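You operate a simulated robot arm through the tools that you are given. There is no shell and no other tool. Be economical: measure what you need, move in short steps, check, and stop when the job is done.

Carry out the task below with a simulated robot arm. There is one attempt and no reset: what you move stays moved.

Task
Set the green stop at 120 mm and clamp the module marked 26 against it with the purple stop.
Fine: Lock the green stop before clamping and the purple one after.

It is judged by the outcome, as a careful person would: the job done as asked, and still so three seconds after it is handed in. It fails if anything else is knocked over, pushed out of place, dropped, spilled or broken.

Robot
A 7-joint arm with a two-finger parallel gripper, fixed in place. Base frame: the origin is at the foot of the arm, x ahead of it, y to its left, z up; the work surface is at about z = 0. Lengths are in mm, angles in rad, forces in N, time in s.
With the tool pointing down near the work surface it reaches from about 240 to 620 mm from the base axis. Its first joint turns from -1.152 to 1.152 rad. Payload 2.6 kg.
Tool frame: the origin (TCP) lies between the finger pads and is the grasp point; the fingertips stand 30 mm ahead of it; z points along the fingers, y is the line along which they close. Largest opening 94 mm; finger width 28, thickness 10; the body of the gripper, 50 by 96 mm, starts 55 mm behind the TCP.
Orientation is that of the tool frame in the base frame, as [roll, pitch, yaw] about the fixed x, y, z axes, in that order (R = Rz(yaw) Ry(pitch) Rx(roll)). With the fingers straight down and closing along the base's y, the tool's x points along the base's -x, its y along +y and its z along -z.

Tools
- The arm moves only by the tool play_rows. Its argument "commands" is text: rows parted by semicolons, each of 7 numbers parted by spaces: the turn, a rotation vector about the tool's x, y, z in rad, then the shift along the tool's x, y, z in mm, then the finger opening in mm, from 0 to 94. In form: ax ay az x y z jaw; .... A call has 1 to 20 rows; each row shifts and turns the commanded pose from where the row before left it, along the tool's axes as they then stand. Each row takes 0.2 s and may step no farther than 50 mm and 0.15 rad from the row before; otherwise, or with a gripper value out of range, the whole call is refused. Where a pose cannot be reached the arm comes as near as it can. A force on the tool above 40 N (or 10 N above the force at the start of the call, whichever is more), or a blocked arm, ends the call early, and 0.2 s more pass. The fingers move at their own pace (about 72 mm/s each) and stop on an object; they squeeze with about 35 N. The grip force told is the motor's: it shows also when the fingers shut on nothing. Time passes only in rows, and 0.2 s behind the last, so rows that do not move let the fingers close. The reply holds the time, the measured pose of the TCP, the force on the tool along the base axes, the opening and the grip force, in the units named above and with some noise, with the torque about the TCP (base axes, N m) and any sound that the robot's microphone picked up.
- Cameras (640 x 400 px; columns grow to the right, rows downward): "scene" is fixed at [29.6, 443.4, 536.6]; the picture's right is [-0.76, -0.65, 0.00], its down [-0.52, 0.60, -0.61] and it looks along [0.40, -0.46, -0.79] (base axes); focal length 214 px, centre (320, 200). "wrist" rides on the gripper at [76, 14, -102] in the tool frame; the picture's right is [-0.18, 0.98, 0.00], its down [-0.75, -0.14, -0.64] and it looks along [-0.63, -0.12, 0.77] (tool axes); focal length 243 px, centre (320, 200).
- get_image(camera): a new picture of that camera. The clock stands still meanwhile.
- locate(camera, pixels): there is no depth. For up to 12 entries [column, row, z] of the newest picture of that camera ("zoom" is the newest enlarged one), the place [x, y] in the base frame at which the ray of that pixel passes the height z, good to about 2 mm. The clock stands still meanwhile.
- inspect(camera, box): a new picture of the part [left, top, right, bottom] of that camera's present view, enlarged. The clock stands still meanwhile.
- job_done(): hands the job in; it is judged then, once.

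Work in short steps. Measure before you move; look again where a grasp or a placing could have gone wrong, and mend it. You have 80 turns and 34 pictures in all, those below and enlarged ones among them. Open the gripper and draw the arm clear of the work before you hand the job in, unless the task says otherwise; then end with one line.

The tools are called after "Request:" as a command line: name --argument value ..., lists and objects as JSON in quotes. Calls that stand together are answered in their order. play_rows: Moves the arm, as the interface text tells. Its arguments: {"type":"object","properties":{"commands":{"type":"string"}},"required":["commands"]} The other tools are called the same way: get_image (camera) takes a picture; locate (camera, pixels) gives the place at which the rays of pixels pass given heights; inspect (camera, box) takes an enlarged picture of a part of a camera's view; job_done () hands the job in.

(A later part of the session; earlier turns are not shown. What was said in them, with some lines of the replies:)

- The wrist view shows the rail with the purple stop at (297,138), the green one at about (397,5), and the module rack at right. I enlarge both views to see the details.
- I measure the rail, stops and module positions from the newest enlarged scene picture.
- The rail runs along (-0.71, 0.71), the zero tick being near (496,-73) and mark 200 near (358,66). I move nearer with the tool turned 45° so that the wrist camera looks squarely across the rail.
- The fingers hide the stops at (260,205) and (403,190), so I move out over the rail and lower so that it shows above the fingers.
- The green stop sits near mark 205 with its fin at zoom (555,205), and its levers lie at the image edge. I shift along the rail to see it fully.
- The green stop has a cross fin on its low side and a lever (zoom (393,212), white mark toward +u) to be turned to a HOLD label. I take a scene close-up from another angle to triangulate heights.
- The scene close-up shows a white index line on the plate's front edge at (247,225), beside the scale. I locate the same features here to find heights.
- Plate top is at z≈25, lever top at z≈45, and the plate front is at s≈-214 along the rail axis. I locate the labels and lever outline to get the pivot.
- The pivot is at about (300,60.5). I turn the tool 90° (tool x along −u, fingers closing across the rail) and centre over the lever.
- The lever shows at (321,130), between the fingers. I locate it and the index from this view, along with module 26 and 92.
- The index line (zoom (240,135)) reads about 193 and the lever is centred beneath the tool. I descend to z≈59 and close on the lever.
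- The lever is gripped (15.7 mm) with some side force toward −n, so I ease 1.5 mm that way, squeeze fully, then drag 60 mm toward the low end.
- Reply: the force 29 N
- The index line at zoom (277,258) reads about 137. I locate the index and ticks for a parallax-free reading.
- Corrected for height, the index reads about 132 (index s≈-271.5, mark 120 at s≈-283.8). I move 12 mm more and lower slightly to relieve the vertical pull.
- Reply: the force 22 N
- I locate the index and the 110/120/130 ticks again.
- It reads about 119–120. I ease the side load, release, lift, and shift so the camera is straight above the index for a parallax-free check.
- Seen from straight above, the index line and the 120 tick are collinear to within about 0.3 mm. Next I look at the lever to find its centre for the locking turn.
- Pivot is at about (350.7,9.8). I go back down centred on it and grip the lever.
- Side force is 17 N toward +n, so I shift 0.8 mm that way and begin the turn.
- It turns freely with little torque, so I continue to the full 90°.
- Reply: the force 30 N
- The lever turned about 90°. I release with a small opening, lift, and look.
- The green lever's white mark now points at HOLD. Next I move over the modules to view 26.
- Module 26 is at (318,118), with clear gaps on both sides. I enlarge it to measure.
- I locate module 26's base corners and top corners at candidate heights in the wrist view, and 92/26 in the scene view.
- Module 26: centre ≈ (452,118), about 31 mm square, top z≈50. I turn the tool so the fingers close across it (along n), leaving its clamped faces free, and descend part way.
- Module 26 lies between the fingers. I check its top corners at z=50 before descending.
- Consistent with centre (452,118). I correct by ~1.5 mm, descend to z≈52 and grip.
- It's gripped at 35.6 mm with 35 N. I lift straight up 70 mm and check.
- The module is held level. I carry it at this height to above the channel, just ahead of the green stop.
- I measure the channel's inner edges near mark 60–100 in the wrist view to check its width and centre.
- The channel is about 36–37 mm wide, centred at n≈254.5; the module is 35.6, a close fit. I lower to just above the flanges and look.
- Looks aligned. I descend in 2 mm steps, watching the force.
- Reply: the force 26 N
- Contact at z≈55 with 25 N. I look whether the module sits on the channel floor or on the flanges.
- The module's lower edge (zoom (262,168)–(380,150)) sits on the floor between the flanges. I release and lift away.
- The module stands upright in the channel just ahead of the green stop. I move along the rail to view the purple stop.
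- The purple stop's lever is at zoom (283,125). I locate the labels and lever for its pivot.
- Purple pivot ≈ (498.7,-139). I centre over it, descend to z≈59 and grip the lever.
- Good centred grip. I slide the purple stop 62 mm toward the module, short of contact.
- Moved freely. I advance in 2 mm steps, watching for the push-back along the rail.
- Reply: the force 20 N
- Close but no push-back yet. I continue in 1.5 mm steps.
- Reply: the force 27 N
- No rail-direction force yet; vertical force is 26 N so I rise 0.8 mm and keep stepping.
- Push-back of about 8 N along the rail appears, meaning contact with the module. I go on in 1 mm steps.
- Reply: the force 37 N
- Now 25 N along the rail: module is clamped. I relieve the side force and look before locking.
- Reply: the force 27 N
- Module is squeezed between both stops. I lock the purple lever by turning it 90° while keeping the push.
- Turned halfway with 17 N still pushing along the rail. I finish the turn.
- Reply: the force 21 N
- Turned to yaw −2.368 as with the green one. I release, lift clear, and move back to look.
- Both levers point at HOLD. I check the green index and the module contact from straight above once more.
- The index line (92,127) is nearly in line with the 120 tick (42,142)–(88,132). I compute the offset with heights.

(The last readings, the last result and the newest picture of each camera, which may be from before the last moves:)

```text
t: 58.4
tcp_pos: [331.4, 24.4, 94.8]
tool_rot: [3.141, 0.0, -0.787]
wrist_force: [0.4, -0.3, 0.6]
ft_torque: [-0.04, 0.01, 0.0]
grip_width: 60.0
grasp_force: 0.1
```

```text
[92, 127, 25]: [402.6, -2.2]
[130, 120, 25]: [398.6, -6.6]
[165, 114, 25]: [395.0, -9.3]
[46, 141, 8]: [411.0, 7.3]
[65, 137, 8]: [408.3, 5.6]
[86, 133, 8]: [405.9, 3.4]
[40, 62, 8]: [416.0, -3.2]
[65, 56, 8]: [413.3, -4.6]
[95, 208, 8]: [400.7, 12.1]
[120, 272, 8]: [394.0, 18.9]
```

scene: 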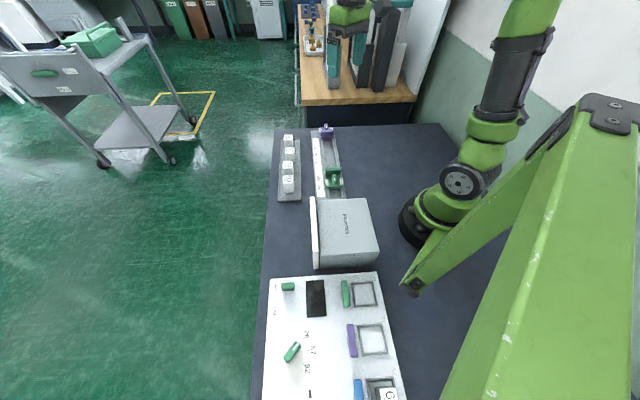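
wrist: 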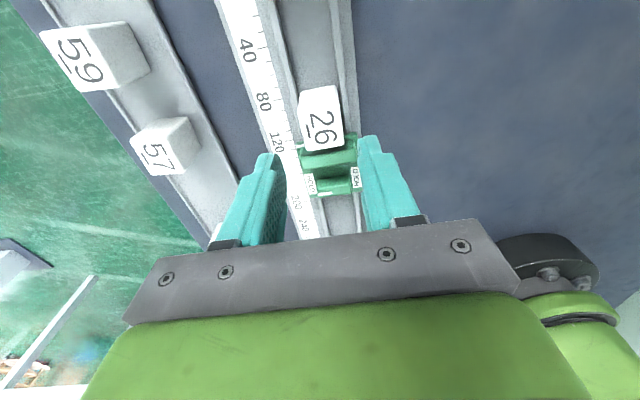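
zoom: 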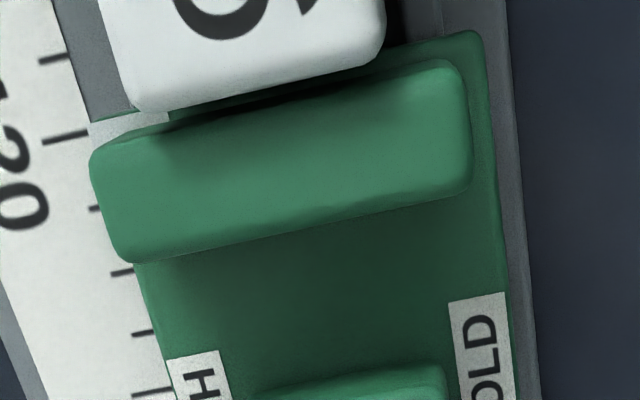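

Estimates give about 119–119.7. I shift 7.5 mm so the camera is exactly above the index, and recheck.

Request:
play_rows --commands "0 0 0 -7.5 0 0 60;0 0 0 0 0 0 60;0 0 0 0 0 0 60"

Request:
inspect --camera "wrist" --box '[210, 0, 306, 60]'

```text
t: 59.2
tcp_pos: [325.8, 28.3, 93.4]
tool_rot: [3.141, 0.0, -0.788]
wrist_force: [-0.5, -0.7, 0.4]
ft_torque: [0.01, -0.02, 0.02]
grip_width: 60.1
grasp_force: 0.1
```

```text
6.67 times, centred on (258, 30) of wrist
```

zoom: 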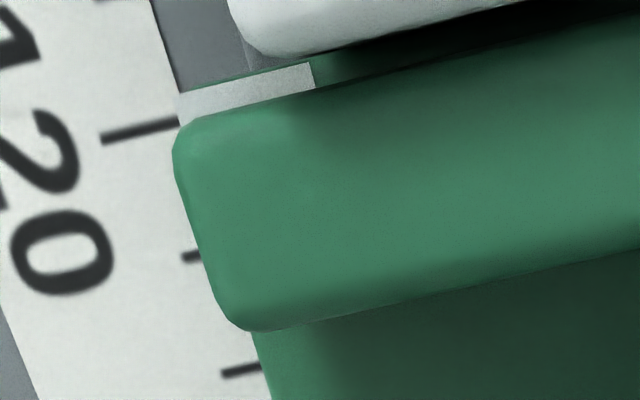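

The index mark overlaps the 120 tick; allowing for the part hidden by the fin, its centre is within about 0.5 mm of 120, and the module is tight between the stops. I raise the arm clear and open the gripper.

Request:
play_rows --commands "0 0 0 0 0 -40 80;0 0 0 0 0 -40 94;0 0 0 0 0 -40 94;0 0 0 0 0 -40 94;0 0 0 0 0 0 94"

Request:
get_image --camera "scene"

```text
t: 60.4
tcp_pos: [323.8, 27.2, 255.2]
tool_rot: [-3.141, 0.0, -0.786]
wrist_force: [0.3, -0.4, 0.7]
ft_torque: [-0.01, 0.0, 0.01]
grip_width: 93.9
grasp_force: 0.1
```

```text
0 pictures are left
```

scene: 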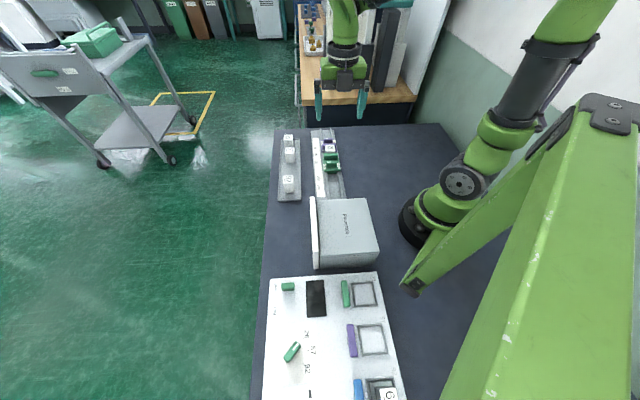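

The arm is clear and everything stands in place, so I hand in.

Request:
job_done

```text
The job is handed in.
```

The green stop is locked at about 120 mm (the index mark reads 119–120), and module 26 is clamped against it by the purple stop, which I locked after clamping.
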